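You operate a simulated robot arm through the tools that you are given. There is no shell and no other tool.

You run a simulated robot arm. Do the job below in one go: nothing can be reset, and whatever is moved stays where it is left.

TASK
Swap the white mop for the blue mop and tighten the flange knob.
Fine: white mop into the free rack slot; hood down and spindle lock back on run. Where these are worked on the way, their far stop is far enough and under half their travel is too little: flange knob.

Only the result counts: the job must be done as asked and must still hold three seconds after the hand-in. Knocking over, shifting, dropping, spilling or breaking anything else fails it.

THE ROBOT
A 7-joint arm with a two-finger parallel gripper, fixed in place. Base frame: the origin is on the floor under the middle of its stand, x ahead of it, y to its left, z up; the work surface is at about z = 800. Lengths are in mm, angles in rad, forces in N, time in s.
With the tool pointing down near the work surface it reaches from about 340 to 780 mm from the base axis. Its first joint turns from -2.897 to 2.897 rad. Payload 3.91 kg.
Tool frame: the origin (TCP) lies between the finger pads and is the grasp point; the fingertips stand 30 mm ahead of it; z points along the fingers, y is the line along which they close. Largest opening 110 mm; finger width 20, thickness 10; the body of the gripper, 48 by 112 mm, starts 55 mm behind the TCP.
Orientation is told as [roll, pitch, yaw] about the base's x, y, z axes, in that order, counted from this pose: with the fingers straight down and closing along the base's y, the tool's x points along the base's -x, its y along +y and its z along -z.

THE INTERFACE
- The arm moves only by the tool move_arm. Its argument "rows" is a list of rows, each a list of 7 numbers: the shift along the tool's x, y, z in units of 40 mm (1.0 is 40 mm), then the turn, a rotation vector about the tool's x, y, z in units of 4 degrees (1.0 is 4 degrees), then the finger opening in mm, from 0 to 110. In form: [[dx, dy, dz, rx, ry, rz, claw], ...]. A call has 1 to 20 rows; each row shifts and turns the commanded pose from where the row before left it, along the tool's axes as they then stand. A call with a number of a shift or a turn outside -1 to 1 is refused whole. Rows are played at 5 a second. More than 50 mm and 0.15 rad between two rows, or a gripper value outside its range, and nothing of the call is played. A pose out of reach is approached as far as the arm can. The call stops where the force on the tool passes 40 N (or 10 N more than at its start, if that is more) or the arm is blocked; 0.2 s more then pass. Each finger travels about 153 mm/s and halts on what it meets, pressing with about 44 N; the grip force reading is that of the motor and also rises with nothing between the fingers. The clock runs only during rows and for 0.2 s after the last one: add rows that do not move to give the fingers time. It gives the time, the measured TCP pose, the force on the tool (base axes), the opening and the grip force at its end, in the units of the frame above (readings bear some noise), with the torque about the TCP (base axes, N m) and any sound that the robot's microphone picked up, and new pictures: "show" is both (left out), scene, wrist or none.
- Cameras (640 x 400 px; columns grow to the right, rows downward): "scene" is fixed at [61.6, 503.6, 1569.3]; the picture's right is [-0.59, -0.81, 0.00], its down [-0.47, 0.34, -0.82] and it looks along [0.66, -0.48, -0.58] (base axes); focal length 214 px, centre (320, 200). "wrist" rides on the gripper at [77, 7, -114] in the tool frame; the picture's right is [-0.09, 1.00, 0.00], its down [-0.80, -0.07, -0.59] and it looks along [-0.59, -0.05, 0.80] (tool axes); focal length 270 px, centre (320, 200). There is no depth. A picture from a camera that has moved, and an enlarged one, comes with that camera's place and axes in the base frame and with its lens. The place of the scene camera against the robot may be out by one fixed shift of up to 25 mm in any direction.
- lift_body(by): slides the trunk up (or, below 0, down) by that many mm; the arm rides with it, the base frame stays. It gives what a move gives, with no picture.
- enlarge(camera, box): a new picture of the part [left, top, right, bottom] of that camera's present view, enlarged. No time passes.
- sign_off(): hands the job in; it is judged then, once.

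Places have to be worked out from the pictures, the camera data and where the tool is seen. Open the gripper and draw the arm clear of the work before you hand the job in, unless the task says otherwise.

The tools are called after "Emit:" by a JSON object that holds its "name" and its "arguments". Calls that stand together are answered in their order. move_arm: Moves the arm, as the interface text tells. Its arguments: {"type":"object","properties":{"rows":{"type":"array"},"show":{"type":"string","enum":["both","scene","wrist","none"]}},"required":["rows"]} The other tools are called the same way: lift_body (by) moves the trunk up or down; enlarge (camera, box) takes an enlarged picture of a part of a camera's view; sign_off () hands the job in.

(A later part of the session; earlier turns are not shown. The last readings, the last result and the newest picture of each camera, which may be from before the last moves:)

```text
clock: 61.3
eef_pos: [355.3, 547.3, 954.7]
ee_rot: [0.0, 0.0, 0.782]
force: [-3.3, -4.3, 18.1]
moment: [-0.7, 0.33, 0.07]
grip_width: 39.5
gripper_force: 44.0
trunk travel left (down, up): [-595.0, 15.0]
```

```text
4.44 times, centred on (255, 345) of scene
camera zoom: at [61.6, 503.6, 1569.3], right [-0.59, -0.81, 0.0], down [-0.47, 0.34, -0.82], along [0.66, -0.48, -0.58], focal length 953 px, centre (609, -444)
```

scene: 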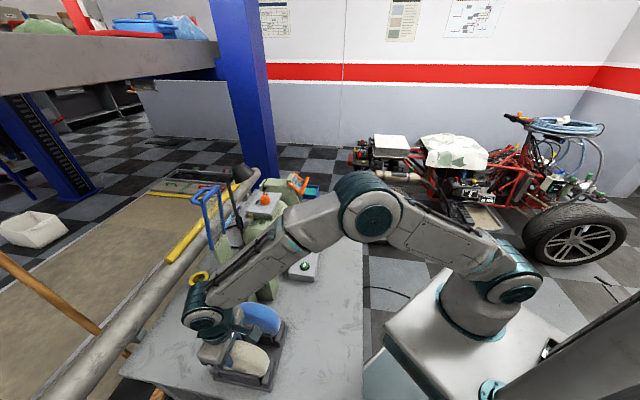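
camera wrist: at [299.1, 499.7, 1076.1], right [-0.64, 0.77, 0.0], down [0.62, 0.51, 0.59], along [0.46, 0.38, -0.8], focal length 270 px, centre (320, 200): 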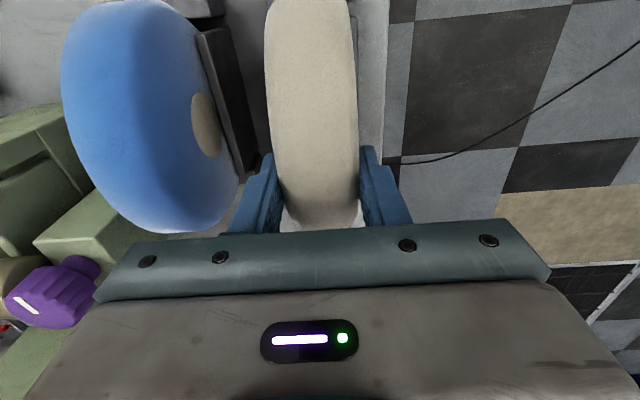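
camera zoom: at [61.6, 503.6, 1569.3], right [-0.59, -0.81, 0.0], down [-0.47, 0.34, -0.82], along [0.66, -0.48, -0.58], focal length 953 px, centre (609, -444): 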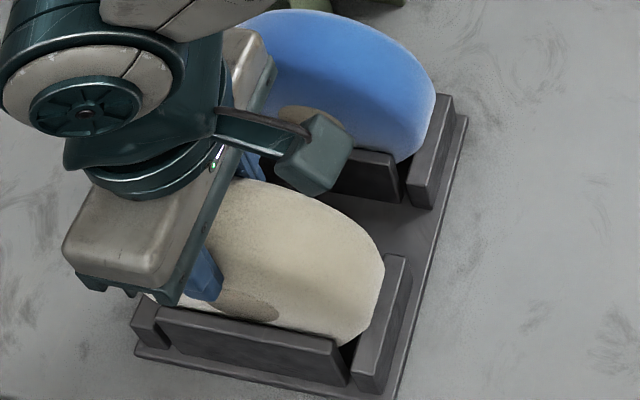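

The mop bottoms at the same height each time and now shows hardly any sideways force, so it is seated. I relax the press by 2 mm and open the fingers.

Emit:
{"name": "move_arm", "arguments": {"rows": [[0, 0, -0.06, 0, 0, 0, 0], [0, 0, 0, 0, 0, 0, 50], [0, 0, 0, 0, 0, 0, 64], [0, 0, 0, 0, 0, 0, 64], [0, 0, 0, 0, 0, 0, 64]], "show": "both"}}

Emit:
{"name": "enlarge", "arguments": {"camera": "scene", "box": [210, 300, 300, 390]}}

Emit:
{"name": "enlarge", "arguments": {"camera": "wrist", "box": [180, 0, 460, 230]}}

```text
clock: 62.5
eef_pos: [357.2, 549.1, 955.1]
ee_rot: [0.0, 0.001, 0.784]
force: [-0.4, -0.4, 0.8]
moment: [0.0, -0.03, -0.02]
grip_width: 64.0
gripper_force: 0.1
trunk travel left (down, up): [-595.0, 15.0]
camera wrist: at [297.9, 499.0, 1069.6], right [-0.64, 0.77, 0.0], down [0.62, 0.51, 0.59], along [0.46, 0.38, -0.8], focal length 270 px, centre (320, 200)
```

scene: 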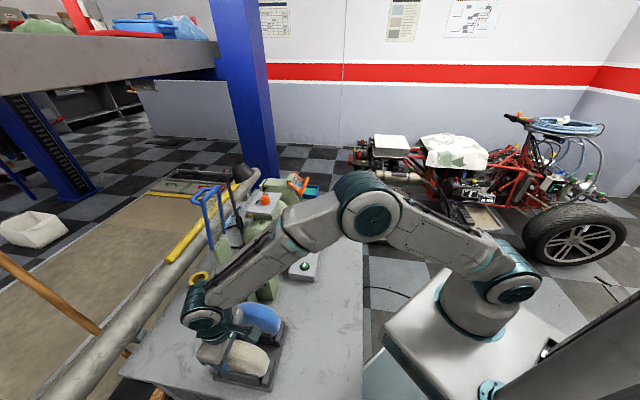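
wrist: 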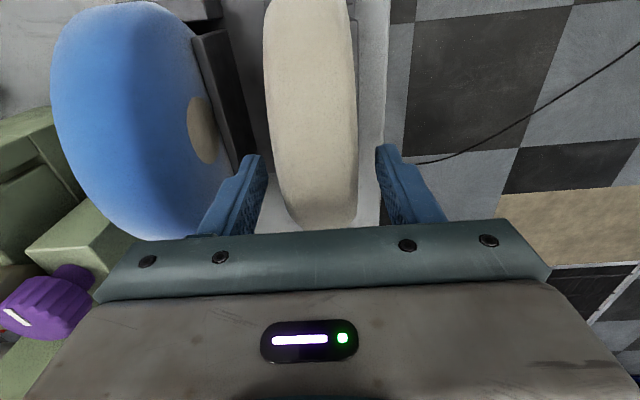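

```text
4.44 times, centred on (255, 345) of scene
camera zoom: at [61.6, 503.6, 1569.3], right [-0.59, -0.81, 0.0], down [-0.47, 0.34, -0.82], along [0.66, -0.48, -0.58], focal length 953 px, centre (609, -444)
```

zoom: 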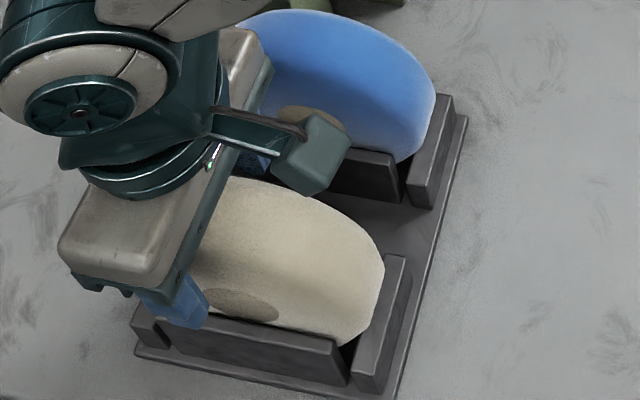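

```text
1.74 times, centred on (320, 115) of wrist
camera zoom: at [297.9, 499.0, 1069.6], right [-0.64, 0.77, 0.0], down [0.62, 0.51, 0.59], along [0.46, 0.38, -0.8], focal length 470 px, centre (320, 348)
```

zoom: 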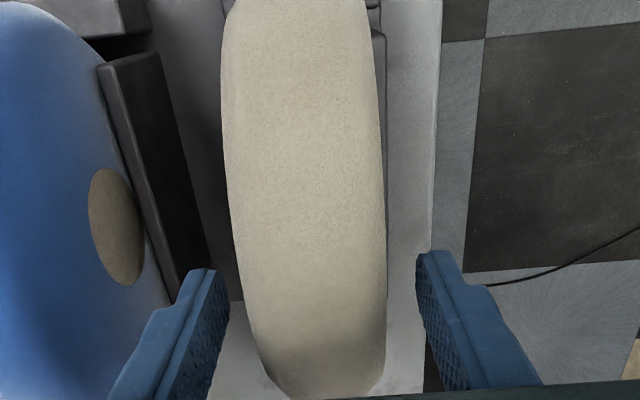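

The white mop stands free in its slot and did not move on release. I rise, shift 100 mm back over the blue mop and check the alignment.

Emit:
{"name": "move_arm", "arguments": {"rows": [[0, 0, -0.8, 0, 0, 0, 64], [0, 0, -0.9, 0, 0, 0, 80], [0, 0, -0.9, 0, 0, 0, 80], [0, -0.85, 0, 0, 0, 0, 80], [0, -0.85, 0, 0, 0, 0, 80], [0.03, -0.8, 0, 0, 0, 0, 80]], "show": "both"}}

Emit:
{"name": "enlarge", "arguments": {"camera": "wrist", "box": [180, 0, 460, 230]}}

Emit:
{"name": "enlarge", "arguments": {"camera": "scene", "box": [190, 290, 310, 390]}}

```text
clock: 63.9
eef_pos: [426.8, 475.1, 1058.8]
ee_rot: [0.001, 0.002, 0.782]
force: [0.2, -0.2, -0.7]
moment: [0.0, 0.0, -0.01]
grip_width: 79.7
gripper_force: 0.0
trunk travel left (down, up): [-595.0, 15.0]
camera wrist: at [369.2, 425.2, 1173.9], right [-0.64, 0.77, 0.0], down [0.62, 0.51, 0.59], along [0.46, 0.38, -0.8], focal length 270 px, centre (320, 200)
```

scene: 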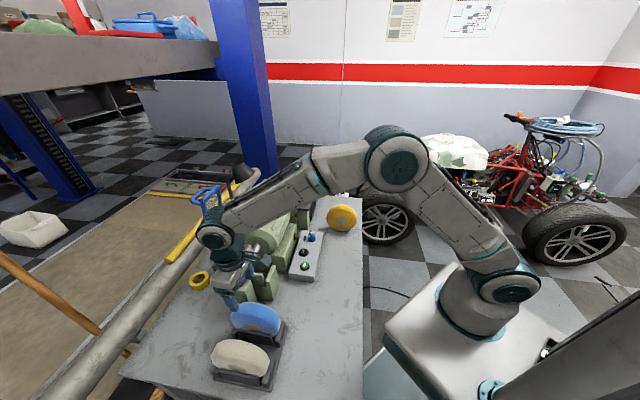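
wrist: 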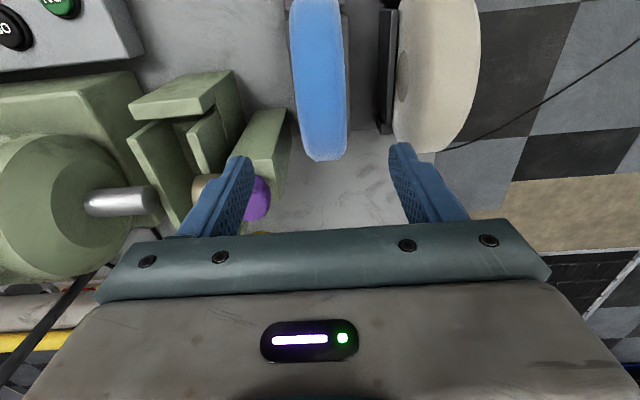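

```text
1.74 times, centred on (320, 115) of wrist
camera zoom: at [369.2, 425.2, 1173.9], right [-0.64, 0.77, 0.0], down [0.62, 0.51, 0.59], along [0.46, 0.38, -0.8], focal length 470 px, centre (320, 348)
```

zoom: 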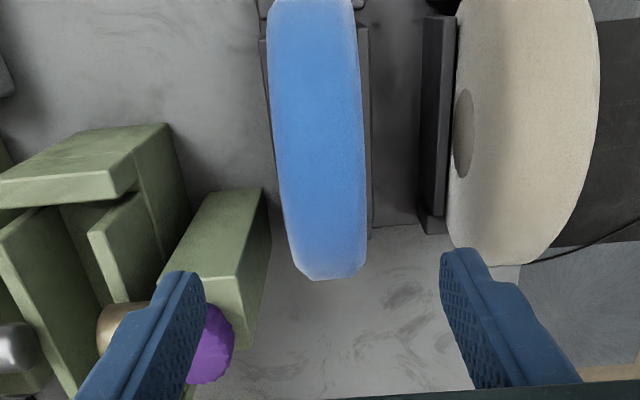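

```text
4.00 times, centred on (250, 340) of scene
camera zoom: at [61.6, 503.6, 1569.3], right [-0.59, -0.81, 0.0], down [-0.47, 0.34, -0.82], along [0.66, -0.48, -0.58], focal length 858 px, centre (600, -360)
```

zoom: 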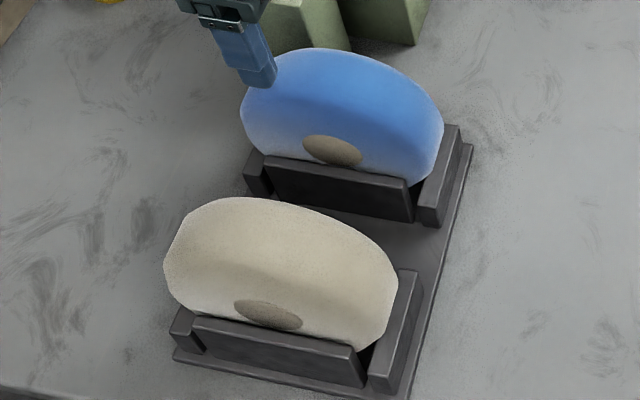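

Blue mop is nearly centred (about 2 mm to the right). I correct, descend the same amount as for the white mop so the grip geometry is identical, and close.

Emit:
{"name": "move_arm", "arguments": {"rows": [[0, 0.05, 0.9, 0, 0, 0, 80], [0, 0, 0.9, 0, 0, 0, 80], [0, 0, 0.8, 0, 0, 0, 80], [0, 0, 0, 0, 0, 0, 50], [0, 0, 0, 0, 0, 0, 20], [0, 0, 0, 0, 0, 0, 0], [0, 0, 0, 0, 0, 0, 0]], "show": "both"}}

Emit:
{"name": "enlarge", "arguments": {"camera": "wrist", "box": [180, 0, 460, 230]}}

```text
clock: 65.5
eef_pos: [425.8, 476.9, 954.9]
ee_rot: [0.0, 0.0, 0.781]
force: [0.1, -2.0, 0.1]
moment: [-0.02, -0.06, -0.01]
grip_width: 39.5
gripper_force: 44.0
trunk travel left (down, up): [-595.0, 15.0]
camera wrist: at [367.1, 426.3, 1069.0], right [-0.64, 0.77, 0.0], down [0.62, 0.51, 0.59], along [0.46, 0.38, -0.8], focal length 270 px, centre (320, 200)
```

scene: 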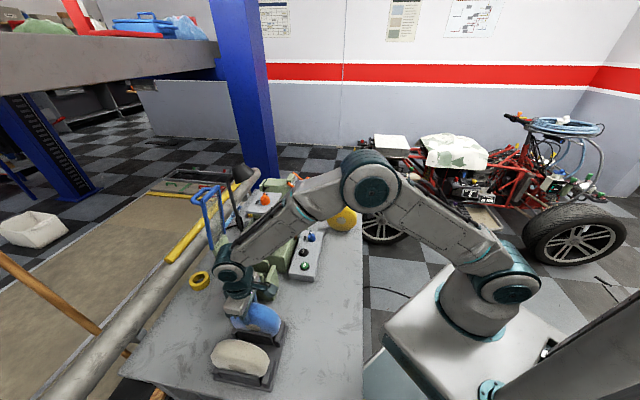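
wrist: 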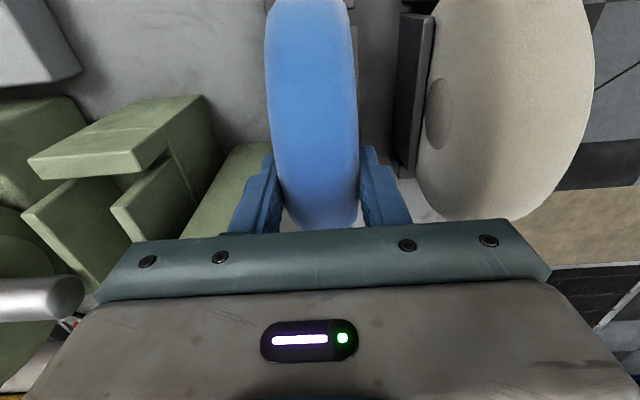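

```text
1.74 times, centred on (320, 115) of wrist
camera zoom: at [367.1, 426.3, 1069.0], right [-0.64, 0.77, 0.0], down [0.62, 0.51, 0.59], along [0.46, 0.38, -0.8], focal length 470 px, centre (320, 348)
```

zoom: 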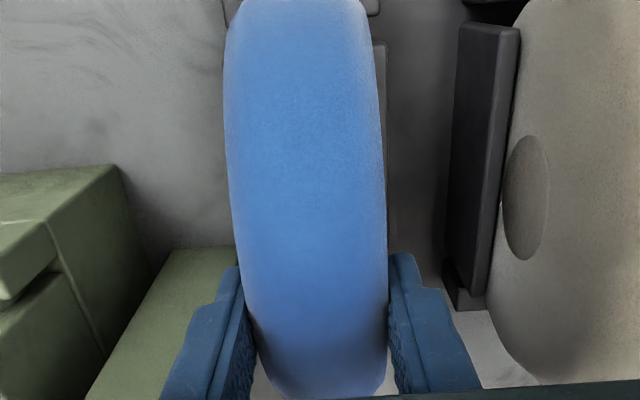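

Blue mop gripped exactly as the white one was. I lift it straight out to z ≈ 1210, checking the force early on.

Emit:
{"name": "move_arm", "arguments": {"rows": [[0, 0, -0.3, 0, 0, 0, 0], [0, 0, -0.3, 0, 0, 0, 0], [0, 0, -0.3, 0, 0, 0, 0], [0, 0, -1, 0, 0, 0, 0], [0, 0, -1, 0, 0, 0, 0], [0, 0, -1, 0, 0, 0, 0], [0, 0, -1, 0, 0, 0, 0], [0, 0, -1, 0, 0, 0, 0], [0, 0, -0.475, 0, 0, 0, 0]], "show": "both"}}

```text
clock: 67.5
eef_pos: [427.1, 476.4, 1209.8]
ee_rot: [-0.002, -0.001, 0.785]
force: [-0.3, -0.5, -1.9]
moment: [0.01, 0.01, -0.05]
grip_width: 39.8
gripper_force: 43.9
trunk travel left (down, up): [-595.0, 15.0]
camera wrist: at [366.3, 425.9, 1324.5], right [-0.64, 0.77, 0.0], down [0.62, 0.52, 0.59], along [0.46, 0.38, -0.8], focal length 270 px, centre (320, 200)
```

scene: 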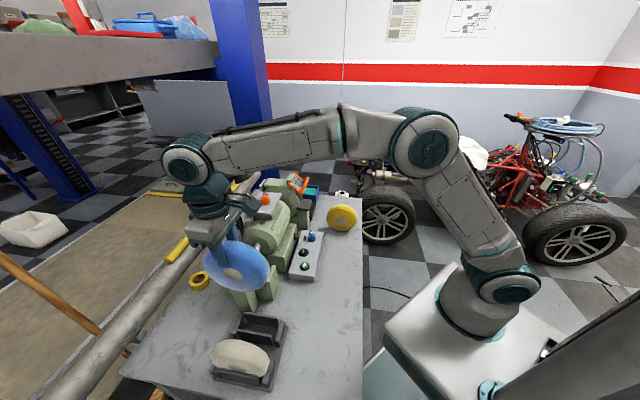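
wrist: 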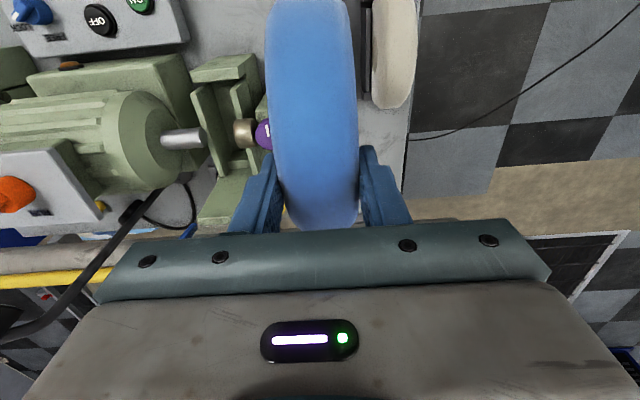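

The blue mop is out. This view shows the empty spindle gap, so I enlarge it to measure its centre.

Emit:
{"name": "enlarge", "arguments": {"camera": "wrist", "box": [130, 30, 290, 150]}}

Emit:
{"name": "enlarge", "arguments": {"camera": "wrist", "box": [130, 110, 290, 240]}}

```text
3.33 times, centred on (210, 90) of wrist
camera zoom: at [366.3, 425.9, 1324.5], right [-0.64, 0.77, 0.0], down [0.62, 0.52, 0.59], along [0.46, 0.38, -0.8], focal length 901 px, centre (687, 567)
```

zoom: 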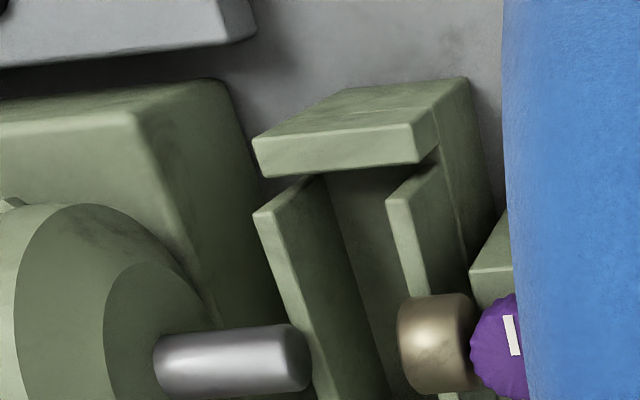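

```text
3.08 times, centred on (210, 175) of wrist
camera zoom: at [366.3, 425.9, 1324.5], right [-0.64, 0.77, 0.0], down [0.62, 0.52, 0.59], along [0.46, 0.38, -0.8], focal length 832 px, centre (658, 277)
```

zoom: 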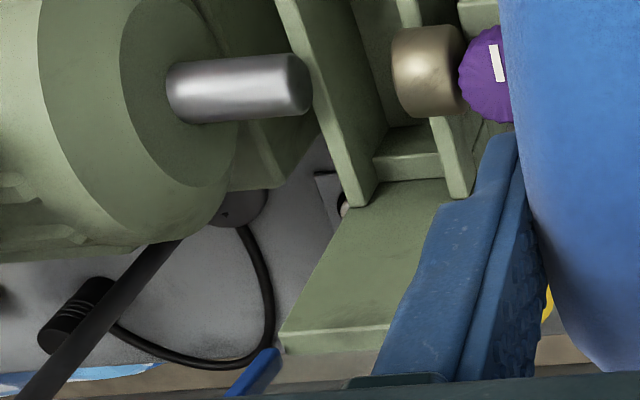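

The cradle walls put the gap centre at u ≈ -109. I move the blue mop over at height, then tilt 20° as when I took the white one out.

Emit:
{"name": "move_arm", "arguments": {"rows": [[0.2075, -0.9125, 0, 0, 0, 0, 0], [0.2075, -0.9125, 0, 0, 0, 0, 0], [0.2075, -0.9125, 0, 0, 0, 0, 0], [0.2075, -0.9125, 0, 0, 0, 0, 0], [0, 0, 0, 0, -1, 0, 0], [0, 0, 0, 0, -1, 0, 0], [0, 0, 0, 0, -1, 0, 0], [0, 0, 0, 0, -1, 0, 0], [0, 0, 0, 0, -1, 0, 0], [0, 0, 0, 0, 0, 0, 0]], "show": "both"}}

```text
clock: 69.7
eef_pos: [503.5, 350.8, 1210.5]
ee_rot: [0.0, -0.35, 0.784]
force: [-0.3, -0.8, -0.9]
moment: [-0.04, 0.05, -0.01]
grip_width: 39.6
gripper_force: 43.8
trunk travel left (down, up): [-595.0, 15.0]
camera wrist: at [421.1, 277.0, 1291.2], right [-0.64, 0.76, 0.03], down [0.44, 0.34, 0.83], along [0.63, 0.55, -0.55], focal length 270 px, centre (320, 200)
```

scene: 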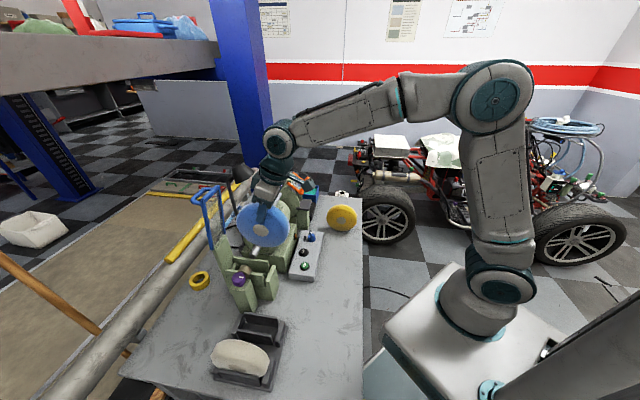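
wrist: 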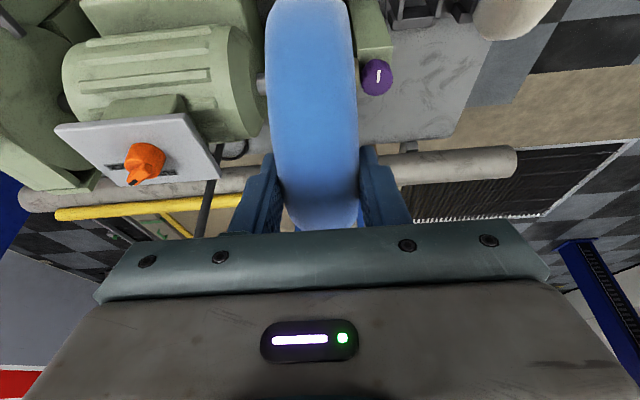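

Emit:
{"name": "move_arm", "arguments": {"rows": [[-0.26, -0.04, 0.893, 0, 0, 0, 0], [-0.2125, 0, 0.876, 0, 0, 0, 0], [-0.2125, 0, 0.876, 0, 0, 0, 0], [-0.2125, 0, 0.7, 0, 0, 0, 0], [0, 0, 0, 0, 0, 0, 0]], "show": "both"}}

Emit:
{"name": "enlarge", "arguments": {"camera": "wrist", "box": [200, 0, 440, 240]}}

Emit:
{"name": "enlarge", "arguments": {"camera": "scene", "box": [200, 180, 300, 310]}}

```text
clock: 70.9
eef_pos: [561.3, 404.1, 1096.2]
ee_rot: [0.001, -0.349, 0.783]
force: [-0.7, 0.5, -1.5]
moment: [-0.01, -0.01, 0.02]
grip_width: 39.6
gripper_force: 44.2
trunk travel left (down, up): [-595.0, 15.0]
camera wrist: at [477.5, 329.3, 1176.7], right [-0.64, 0.76, 0.03], down [0.44, 0.34, 0.83], along [0.63, 0.55, -0.55], focal length 270 px, centre (320, 200)
```

scene: 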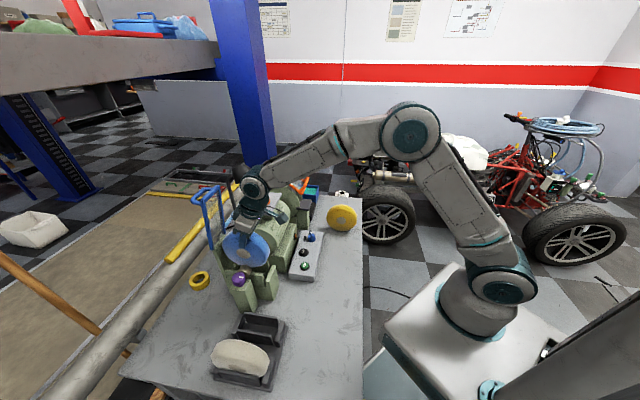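
wrist: 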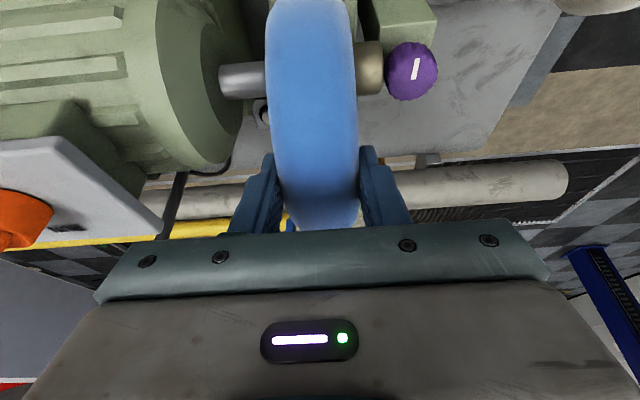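

```text
1.67 times, centred on (320, 120) of wrist
camera zoom: at [477.5, 329.3, 1176.7], right [-0.64, 0.76, 0.03], down [0.44, 0.34, 0.83], along [0.63, 0.55, -0.55], focal length 450 px, centre (320, 333)
```

zoom: 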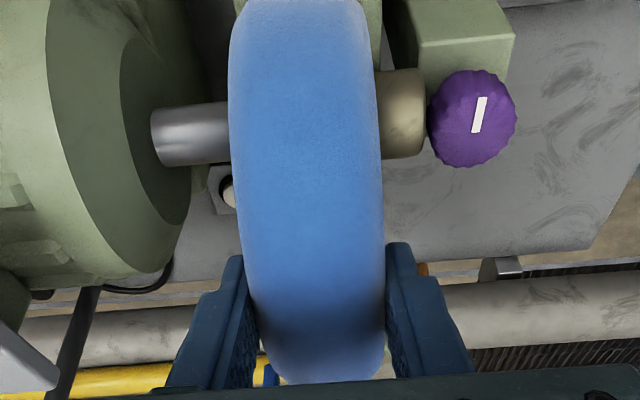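

```text
3.08 times, centred on (250, 245) of scene
camera zoom: at [61.6, 503.6, 1569.3], right [-0.59, -0.81, 0.0], down [-0.47, 0.34, -0.82], along [0.66, -0.48, -0.58], focal length 660 px, centre (535, 62)
```

zoom: 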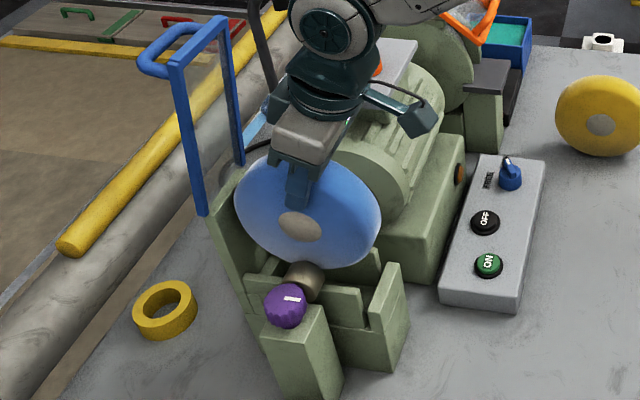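

Emit:
{"name": "move_arm", "arguments": {"rows": [[0.06, 0, 0.38, 0, 0, 0, 0], [0.127, 0, 0.35, 0, 0, 0, 0], [0, 0, 0, 0, 0, 0, 0]], "show": "wrist"}}

Emit:
{"name": "enlarge", "arguments": {"camera": "wrist", "box": [200, 0, 440, 240]}}

```text
clock: 71.7
eef_pos: [563.5, 408.1, 1066.3]
ee_rot: [0.0, -0.348, 0.784]
force: [-0.4, 0.4, -1.8]
moment: [-0.02, 0.03, -0.01]
grip_width: 39.3
gripper_force: 44.5
trunk travel left (down, up): [-595.0, 15.0]
camera wrist: at [480.4, 332.2, 1147.8], right [-0.64, 0.76, 0.03], down [0.44, 0.34, 0.83], along [0.63, 0.55, -0.55], focal length 270 px, centre (320, 200)
```

wrist: 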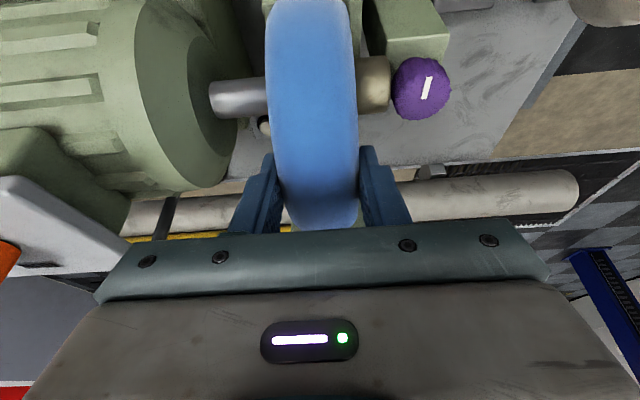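

```text
1.67 times, centred on (320, 120) of wrist
camera zoom: at [480.4, 332.2, 1147.8], right [-0.64, 0.76, 0.03], down [0.44, 0.34, 0.83], along [0.63, 0.55, -0.55], focal length 450 px, centre (320, 333)
```

zoom: 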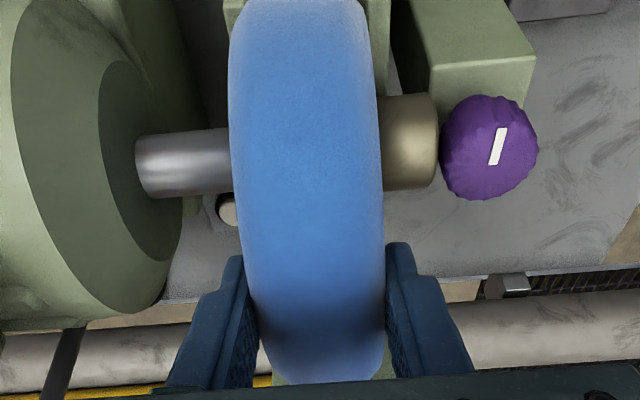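

No contact; aligned at u ≈ -110, v ≈ 687. I lower a further 28 mm, then the last few mm in small steps.

Emit:
{"name": "move_arm", "arguments": {"rows": [[0.08, 0, 0.22, 0, 0, 0, 0], [0.08, 0, 0.22, 0, 0, 0, 0], [0.08, 0, 0.22, 0, 0, 0, 0], [0, 0, 0, 0, 0, 0, 0]], "show": "none"}}

Emit:
{"name": "move_arm", "arguments": {"rows": [[0.034, 0, 0.094, 0, 0, 0, 0], [0, 0, 0, 0, 0, 0, 0]], "show": "wrist"}}

Emit:
{"name": "enlarge", "arguments": {"camera": "wrist", "box": [200, 0, 440, 240]}}

```text
clock: 72.7
eef_pos: [563.7, 405.7, 1038.4]
ee_rot: [0.0, -0.35, 0.783]
force: [0.3, -0.3, -2.2]
moment: [-0.04, 0.06, 0.0]
grip_width: 39.4
gripper_force: 44.1
trunk travel left (down, up): [-595.0, 15.0]
```

```text
clock: 73.3
eef_pos: [564.5, 408.2, 1034.6]
ee_rot: [0.0, -0.348, 0.784]
force: [-0.3, 0.9, -0.9]
moment: [-0.03, 0.03, -0.01]
grip_width: 39.7
gripper_force: 43.8
trunk travel left (down, up): [-595.0, 15.0]
camera wrist: at [480.9, 332.9, 1115.8], right [-0.64, 0.76, 0.03], down [0.44, 0.34, 0.83], along [0.63, 0.55, -0.55], focal length 270 px, centre (320, 200)
```

wrist: 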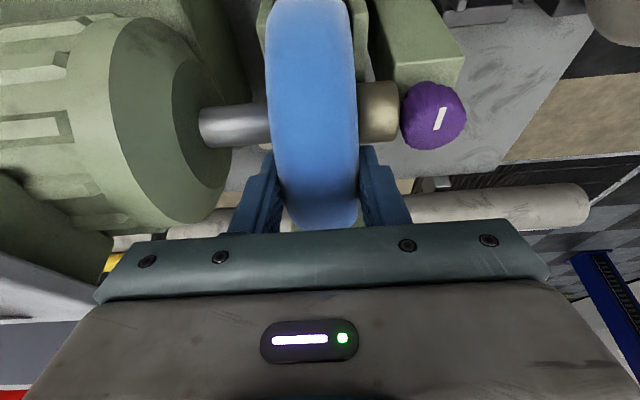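

```text
1.67 times, centred on (320, 120) of wrist
camera zoom: at [480.9, 332.9, 1115.8], right [-0.64, 0.76, 0.03], down [0.44, 0.34, 0.83], along [0.63, 0.55, -0.55], focal length 450 px, centre (320, 333)
```

zoom: 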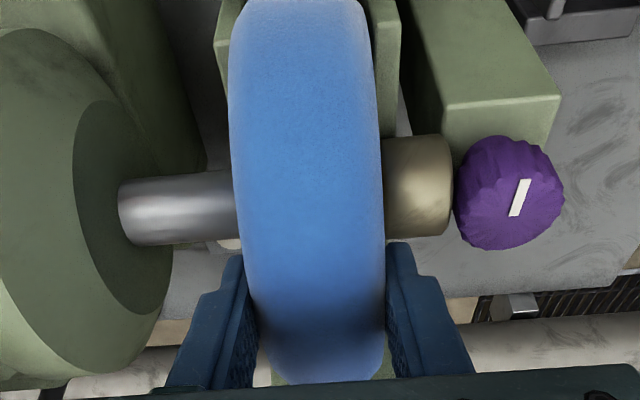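

Emit:
{"name": "move_arm", "arguments": {"rows": [[0.034, 0, 0.094, 0, 0, 0, 0], [0, 0, 0, 0, 0, 0, 0]], "show": "none"}}

Emit:
{"name": "move_arm", "arguments": {"rows": [[0.017, 0, 0.047, 0, 0, 0, 0], [0, 0, 0, 0, 0, 0, 0]], "show": "none"}}

```text
clock: 73.9
eef_pos: [565.3, 407.3, 1032.2]
ee_rot: [0.0, -0.353, 0.781]
force: [-2.1, -2.4, 7.0]
moment: [0.33, -0.07, 0.05]
grip_width: 39.7
gripper_force: 44.2
trunk travel left (down, up): [-595.0, 15.0]
```

```text
clock: 74.5
eef_pos: [563.8, 406.8, 1030.9]
ee_rot: [0.001, -0.356, 0.784]
force: [-4.5, -5.3, 17.6]
moment: [0.55, -0.39, -0.02]
grip_width: 39.7
gripper_force: 44.1
trunk travel left (down, up): [-595.0, 15.0]
```

It seated at z ≈ 1031, the same height the white mop was gripped at. I relax the press, open to 64 mm and check that the mop stays.

Emit:
{"name": "move_arm", "arguments": {"rows": [[0.01, 0, -0.06, 0, 0, 0, 0], [0, 0, 0, 0, 0, 0, 46], [0, 0, 0, 0, 0, 0, 64], [0, 0, 0, 0, 0, 0, 64], [0, 0, 0, 0, 0, 0, 64]], "show": "both"}}

Emit:
{"name": "enlarge", "arguments": {"camera": "wrist", "box": [200, 0, 440, 240]}}

```text
clock: 75.7
eef_pos: [563.3, 406.6, 1029.6]
ee_rot: [0.0, -0.348, 0.785]
force: [-0.2, -0.1, -0.1]
moment: [-0.01, -0.03, 0.0]
grip_width: 64.1
gripper_force: 0.1
trunk travel left (down, up): [-595.0, 15.0]
camera wrist: at [480.1, 332.6, 1111.4], right [-0.64, 0.76, 0.03], down [0.44, 0.34, 0.83], along [0.63, 0.55, -0.55], focal length 270 px, centre (320, 200)
```

scene: 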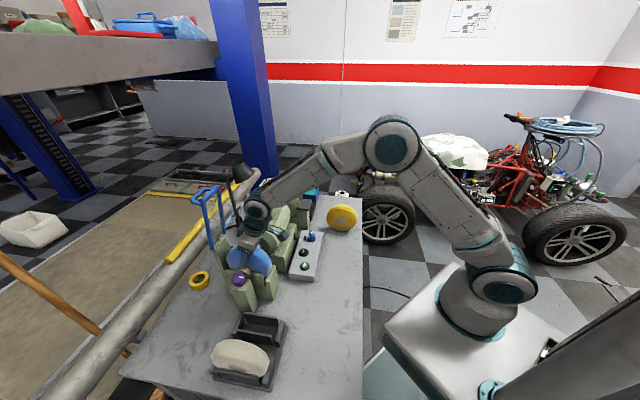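
wrist: 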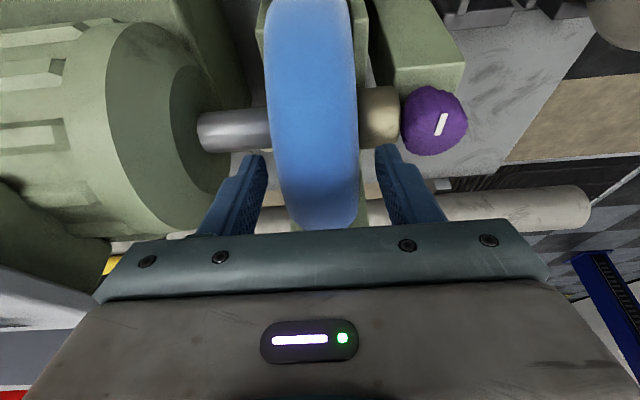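

```text
1.67 times, centred on (320, 120) of wrist
camera zoom: at [480.1, 332.6, 1111.4], right [-0.64, 0.76, 0.03], down [0.44, 0.34, 0.83], along [0.63, 0.55, -0.55], focal length 450 px, centre (320, 333)
```

zoom: 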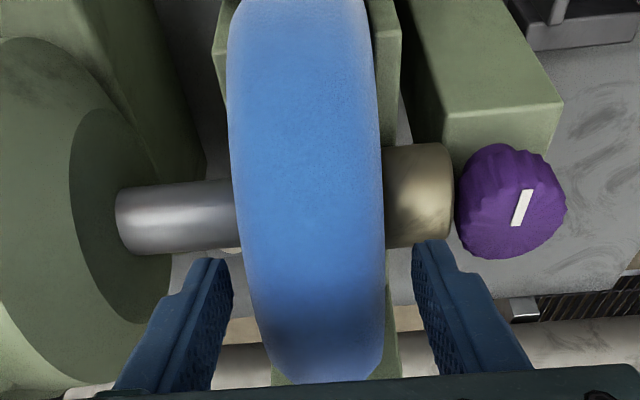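

The blue mop rests freely in the cradle. I retract, straighten, and swing the yaw round for tightening the knob clockwise.

Emit:
{"name": "move_arm", "arguments": {"rows": [[0, 0, -0.8, 0, 0, 0, 64], [0, 0, -1, 0, 0, 0, 64], [0, 0, -1, 0, 0, 0, 70], [0, 0, -1.0, 0, 0, 0, 70], [0, 0, -0.2, 0, 1, 0, 70], [0, 0, 0, 0, 1, 0, 70], [0, 0, 0, 0, 1, 0, 70], [0, 0, 0, 0, 1, 0, 70], [0, 0, 0, 0, 1, 0, 70], [0, 0, 0, 0, 0, 1, 70], [0, 0, 0, 0, 0, 1, 70], [0, 0, 0, 0, 0, 1, 70], [0, 0, 0, 0, 0, 1, 70], [0, 0, 0, 0, 0, 1, 70], [0, 0, 0, 0, 0, 1, 70], [0, 0, 0, 0, 0, 1, 70], [0, 0, 0, 0, 0, 1, 70], [0, 0, 0, 0, 0, 1, 70], [0, 0, 0, 0, 0, 1, 70]], "show": "none"}}

Emit:
{"name": "move_arm", "arguments": {"rows": [[0, 0, 0, 0, 0, 1, 70], [0, 0, 0, 0, 0, 1, 70], [0, 0, 0, 0, 0, 1, 70], [0, 0, 0, 0, 0, 1, 70], [0, 0, 0, 0, 0, 1, 70], [0, 0, 0, 0, 0, 1, 70]], "show": "both"}}

```text
clock: 79.7
eef_pos: [524.7, 367.5, 1181.8]
ee_rot: [0.0, 0.0, 0.083]
force: [0.8, 0.0, 0.6]
moment: [-0.04, 0.0, 0.01]
grip_width: 70.0
gripper_force: 0.0
trunk travel left (down, up): [-595.0, 15.0]
```

```text
clock: 81.1
eef_pos: [526.2, 368.7, 1181.5]
ee_rot: [0.001, 0.001, -0.337]
force: [-0.2, 0.2, 0.5]
moment: [-0.02, 0.01, 0.01]
grip_width: 70.0
gripper_force: 0.0
trunk travel left (down, up): [-595.0, 15.0]
camera wrist: at [454.7, 400.0, 1295.8], right [0.41, 0.91, 0.0], down [0.73, -0.33, 0.59], along [0.54, -0.24, -0.8], focal length 270 px, centre (320, 200)
```

scene: 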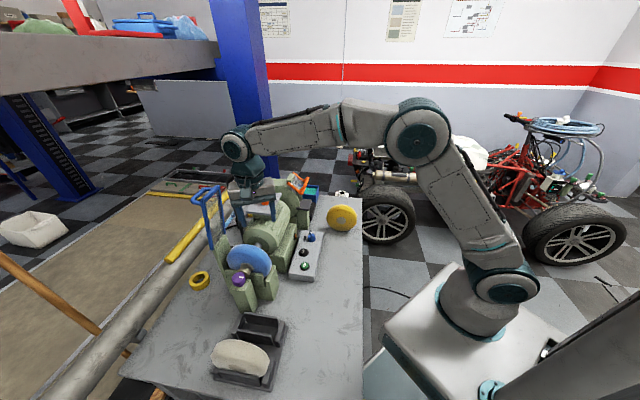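
wrist: 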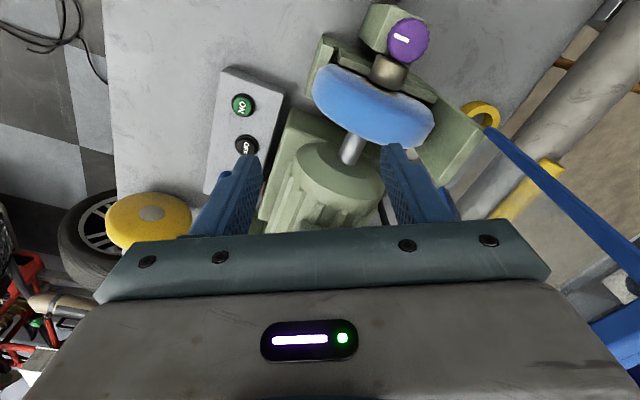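

Emit:
{"name": "move_arm", "arguments": {"rows": [[0.3625, 0.791, 0, 0, 0, 0, 70], [0.3625, 0.791, 0, 0, 0, 0, 70], [0.3625, 0.791, 0, 0, 0, 0, 70], [0, 0, 0, 0, -1, 0, 70], [0, 0, 0, 0, -1, 0, 70], [0, 0, 0, 0, -1, 0, 70], [0.208, 0, 0.978, 0, 0, 0, 70], [0.208, 0, 0.978, 0, 0, 0, 70], [0.208, 0, 0.978, 0, 0, 0, 70], [0.104, 0, 0.489, 0, 0, 0, 70]], "show": "both"}}

Emit:
{"name": "enlarge", "arguments": {"camera": "wrist", "box": [230, 70, 420, 230]}}

```text
clock: 83.3
eef_pos: [512.7, 471.5, 1041.9]
ee_rot: [0.0, -0.21, -0.334]
force: [0.3, 0.3, -1.2]
moment: [-0.02, -0.06, -0.02]
grip_width: 69.9
gripper_force: 0.0
trunk travel left (down, up): [-595.0, 15.0]
camera wrist: at [423.0, 510.4, 1137.2], right [0.41, 0.91, 0.02], down [0.6, -0.28, 0.75], along [0.69, -0.29, -0.66], focal length 270 px, centre (320, 200)
```

scene: 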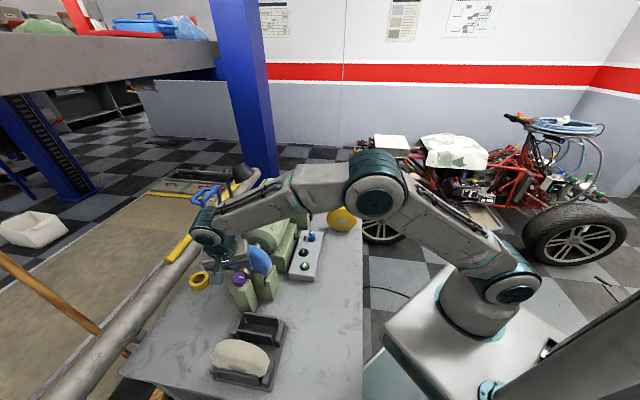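
wrist: 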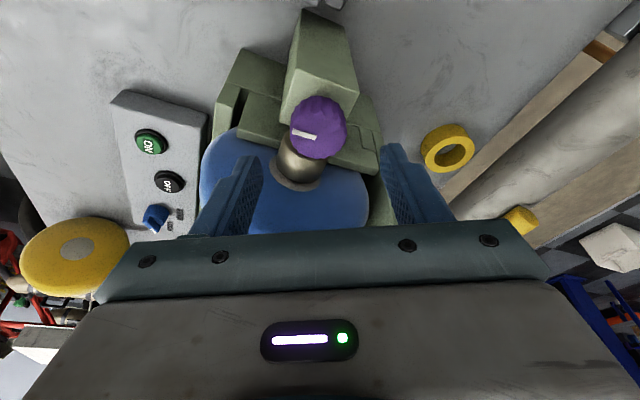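

```text
2.50 times, centred on (325, 150) of wrist
camera zoom: at [423.0, 510.4, 1137.2], right [0.41, 0.91, 0.02], down [0.6, -0.28, 0.75], along [0.69, -0.29, -0.66], focal length 676 px, centre (308, 325)
```

zoom: 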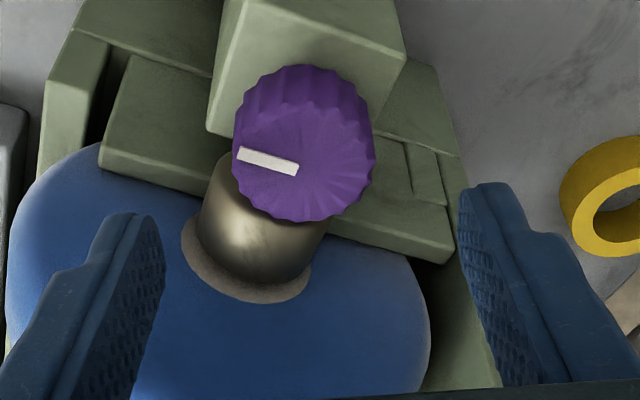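

Knob is about 2–3 mm off in two directions; I correct and descend to the same gripping height as before.

Emit:
{"name": "move_arm", "arguments": {"rows": [[0.023, -0.043, 0.415, 0, 0, 0, 70], [0.088, 0, 0.415, 0, 0, 0, 70]], "show": "wrist"}}

Emit:
{"name": "enlarge", "arguments": {"camera": "wrist", "box": [230, 100, 420, 230]}}

```text
clock: 83.9
eef_pos: [515.5, 470.5, 1008.5]
ee_rot: [0.0, -0.209, -0.335]
force: [0.2, -0.8, 0.4]
moment: [0.0, 0.0, 0.01]
grip_width: 69.8
gripper_force: 0.0
trunk travel left (down, up): [-595.0, 15.0]
camera wrist: at [425.0, 508.6, 1104.1], right [0.41, 0.91, 0.02], down [0.6, -0.28, 0.75], along [0.69, -0.29, -0.66], focal length 270 px, centre (320, 200)
```

wrist: 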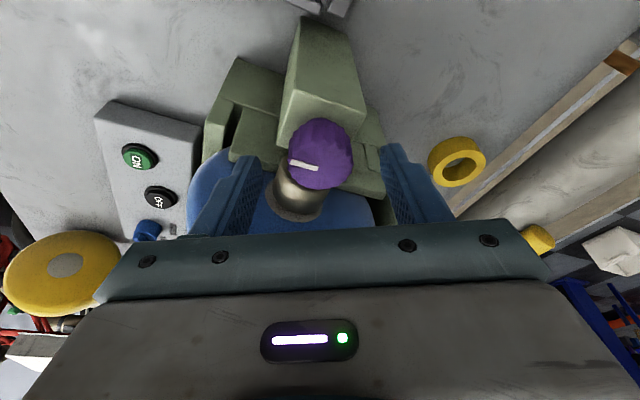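

```text
3.08 times, centred on (325, 165) of wrist
camera zoom: at [425.0, 508.6, 1104.1], right [0.41, 0.91, 0.02], down [0.6, -0.28, 0.75], along [0.69, -0.29, -0.66], focal length 832 px, centre (305, 308)
```

zoom: 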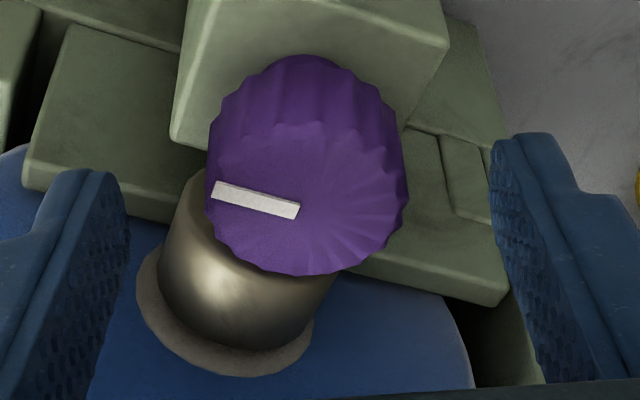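

Emit:
{"name": "move_arm", "arguments": {"rows": [[0, 0, 0, 0.104, 0, 0.489, 70], [0, 0, 0, 0, 0, 0, 36], [0, 0, 0, 0, 0, 0, 0], [0, 0, 0, 0, 0, 0, 0], [0, 0.009, 0, 0.208, 0, 0.978, 0], [0, 0.009, 0, 0.208, 0, 0.978, 0], [0, 0.009, 0, 0.208, 0, 0.978, 0], [0, 0.009, 0, 0.208, 0, 0.978, 0], [0, 0.009, 0, 0.208, 0, 0.978, 0], [0, 0.009, 0, 0.208, 0, 0.978, 0], [0, 0.009, 0, 0.208, 0, 0.978, 0], [0, 0.009, 0, 0.208, 0, 0.978, 0], [0, 0.009, 0, 0.208, 0, 0.978, 0], [0, 0.009, 0, 0.208, 0, 0.978, 0], [0, 0.009, 0, 0.208, 0, 0.978, 0], [0, 0.009, 0, 0.208, 0, 0.978, 0]], "show": "wrist"}}

Emit:
{"name": "enlarge", "arguments": {"camera": "wrist", "box": [230, 100, 420, 230]}}

```text
clock: 87.3
eef_pos: [519.1, 474.2, 1007.2]
ee_rot: [0.001, -0.209, -1.206]
force: [-2.1, 4.8, -6.9]
moment: [0.49, 0.34, 0.02]
grip_width: 37.8
gripper_force: 44.7
trunk travel left (down, up): [-595.0, 15.0]
camera wrist: at [491.1, 568.4, 1103.1], right [0.96, 0.27, 0.02], down [0.17, -0.64, 0.75], along [0.22, -0.72, -0.66], focal length 270 px, centre (320, 200)
```

wrist: 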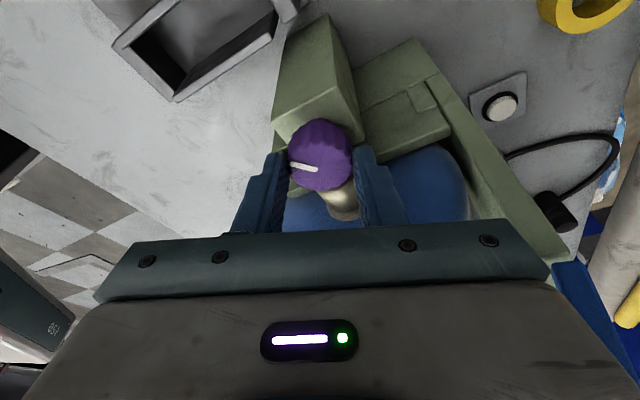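

```text
3.08 times, centred on (325, 165) of wrist
camera zoom: at [491.1, 568.4, 1103.1], right [0.96, 0.27, 0.02], down [0.17, -0.64, 0.75], along [0.22, -0.72, -0.66], focal length 832 px, centre (305, 308)
```

zoom: 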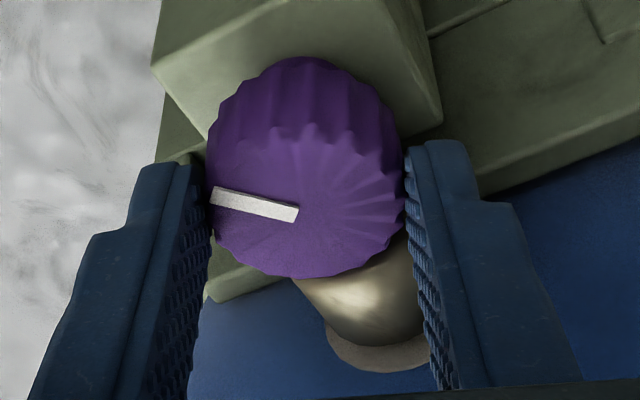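

Turned 48° clockwise without slipping. I release, swing back, regrip and turn on to the tight stop.

Emit:
{"name": "move_arm", "arguments": {"rows": [[0, 0, 0, 0, 0, 0, 60], [0, 0, 0, 0, 0, 0, 60], [0, -0.009, 0, -0.208, 0, -0.978, 60], [0, -0.009, 0, -0.208, 0, -0.978, 60], [0, -0.009, 0, -0.208, 0, -0.978, 60], [0, -0.009, 0, -0.208, 0, -0.978, 60], [0, -0.009, 0, -0.208, 0, -0.978, 60], [0, -0.009, 0, -0.208, 0, -0.978, 60], [0, -0.009, 0, -0.208, 0, -0.978, 60], [0, -0.009, 0, -0.208, 0, -0.978, 60], [0, -0.009, 0, -0.208, 0, -0.978, 60], [0, -0.009, 0, -0.208, 0, -0.978, 60], [0, -0.009, 0, -0.208, 0, -0.978, 60], [0, -0.009, 0, -0.208, 0, -0.978, 60]], "show": "wrist"}}

Emit:
{"name": "enlarge", "arguments": {"camera": "wrist", "box": [230, 100, 420, 230]}}

```text
clock: 90.3
eef_pos: [516.6, 469.6, 1008.4]
ee_rot: [0.0, -0.21, -0.369]
force: [0.1, -0.5, -0.8]
moment: [0.03, 0.01, -0.01]
grip_width: 60.0
gripper_force: 0.1
trunk travel left (down, up): [-595.0, 15.0]
camera wrist: at [426.2, 511.2, 1103.7], right [0.44, 0.9, 0.02], down [0.59, -0.3, 0.75], along [0.68, -0.32, -0.66], focal length 270 px, centre (320, 200)
```

wrist: 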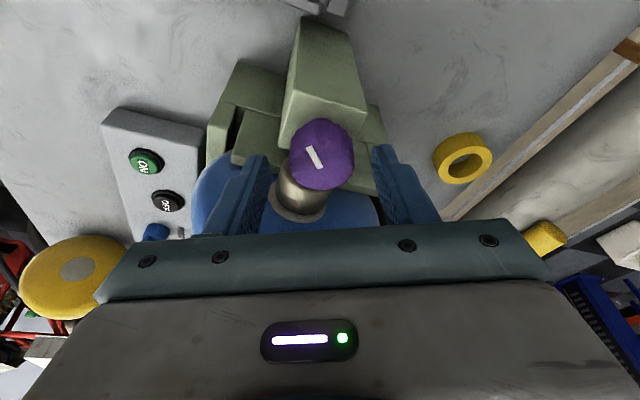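

```text
3.08 times, centred on (325, 165) of wrist
camera zoom: at [426.2, 511.2, 1103.7], right [0.44, 0.9, 0.02], down [0.59, -0.3, 0.75], along [0.68, -0.32, -0.66], focal length 832 px, centre (305, 308)
```

zoom: 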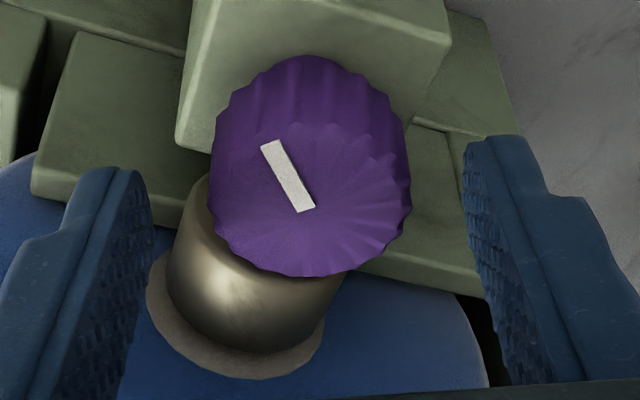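

Emit:
{"name": "move_arm", "arguments": {"rows": [[0, 0.02, 0, 0, 0, 0, 36], [0, 0, 0, 0, 0, 0, 0], [0, 0, 0, 0, 0, 0, 0], [0, 0.009, 0, 0.208, 0, 0.978, 0], [0, 0.009, 0, 0.208, 0, 0.978, 0], [0, 0.009, 0, 0.208, 0, 0.978, 0], [0, 0.009, 0, 0.208, 0, 0.978, 0], [0, 0.009, 0, 0.208, 0, 0.978, 0], [0, 0.009, 0, 0.208, 0, 0.978, 0], [0, 0.009, 0, 0.208, 0, 0.978, 0], [0, 0.009, 0, 0.208, 0, 0.978, 0], [0, 0.009, 0, 0.208, 0, 0.978, 0], [0, 0.009, 0, 0.208, 0, 0.978, 0], [0, 0.009, 0, 0.208, 0, 0.978, 0], [0, 0.009, 0, 0.208, 0, 0.978, 0]], "show": "wrist"}}

Emit:
{"name": "enlarge", "arguments": {"camera": "wrist", "box": [230, 100, 420, 230]}}

```text
clock: 93.5
eef_pos: [518.8, 474.7, 1006.7]
ee_rot: [0.0, -0.209, -1.208]
force: [-1.3, -2.5, -3.1]
moment: [-0.37, 0.11, 0.69]
grip_width: 37.5
gripper_force: 45.1
trunk travel left (down, up): [-595.0, 15.0]
camera wrist: at [491.0, 568.8, 1103.8], right [0.96, 0.27, 0.02], down [0.17, -0.64, 0.75], along [0.22, -0.72, -0.66], focal length 270 px, centre (320, 200)
```

wrist: 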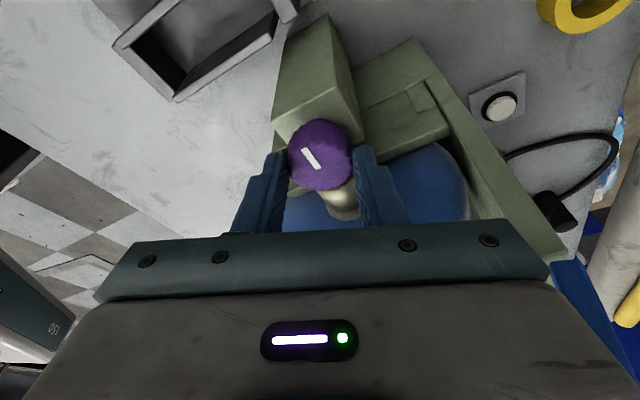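

```text
3.08 times, centred on (325, 165) of wrist
camera zoom: at [491.0, 568.8, 1103.8], right [0.96, 0.27, 0.02], down [0.17, -0.64, 0.75], along [0.22, -0.72, -0.66], focal length 832 px, centre (305, 308)
```

zoom: 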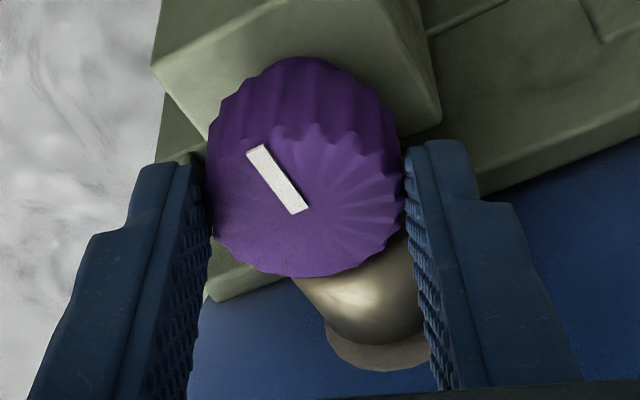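

Reaction torque +0.69 N·m and the mark is back exactly at its original place: the knob is tight at its stop. I release, rise and back away so I can look at the result and then tackle the hood.

Emit:
{"name": "move_arm", "arguments": {"rows": [[0, 0, 0, 0, 0, 0, 60], [0, 0, 0, 0, 0, 0, 60], [-0.2, 0, -0.95, 0, 0, 0, 60], [-0.2, 0, -0.95, 0, 0, 0, 60], [-0.2, 0, -0.95, 0, 0, 0, 60], [-0.2, 0, -0.95, 0, 0, 0, 60], [0, 0, 0, 0, 1, 0, 60], [0, 0, 0, 0, 1, 0, 60], [0, 0, 0, 0, 1, 0, 60], [-0.342, -0.76, 0, 0, 0, 0, 60], [-0.342, -0.76, 0, 0, 0, 0, 60], [-0.342, -0.76, 0, 0, 0, 0, 60]], "show": "both"}}

Emit:
{"name": "enlarge", "arguments": {"camera": "scene", "box": [180, 170, 300, 310]}}

```text
clock: 96.1
eef_pos: [448.1, 402.8, 1164.3]
ee_rot: [0.001, -0.001, -1.206]
force: [-1.0, -0.8, 0.4]
moment: [0.02, -0.02, 0.0]
grip_width: 60.1
gripper_force: 0.1
trunk travel left (down, up): [-595.0, 15.0]
camera wrist: at [427.3, 476.0, 1279.3], right [0.96, 0.27, 0.0], down [0.22, -0.77, 0.59], along [0.16, -0.57, -0.8], focal length 270 px, centre (320, 200)
```

scene: 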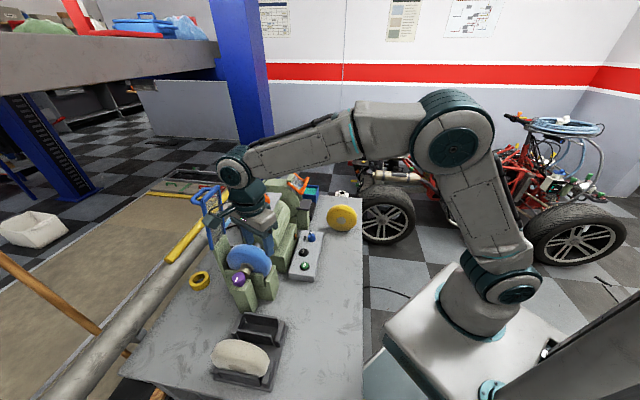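
wrist: 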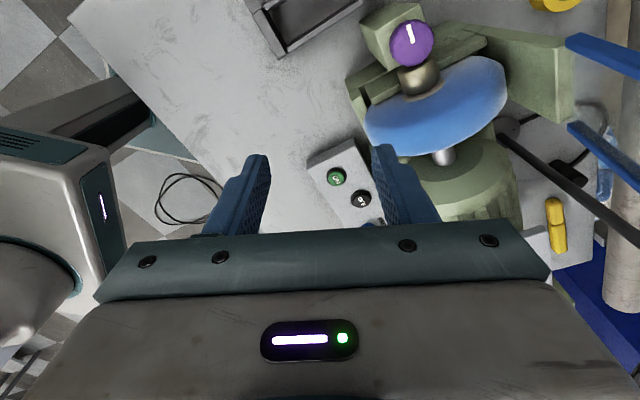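

```text
2.86 times, centred on (240, 240) of scene
camera zoom: at [61.6, 503.6, 1569.3], right [-0.59, -0.81, 0.0], down [-0.47, 0.34, -0.82], along [0.66, -0.48, -0.58], focal length 613 px, centre (549, 86)
```

zoom: 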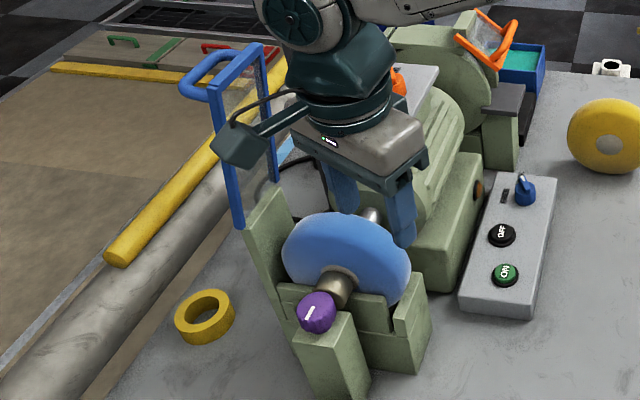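

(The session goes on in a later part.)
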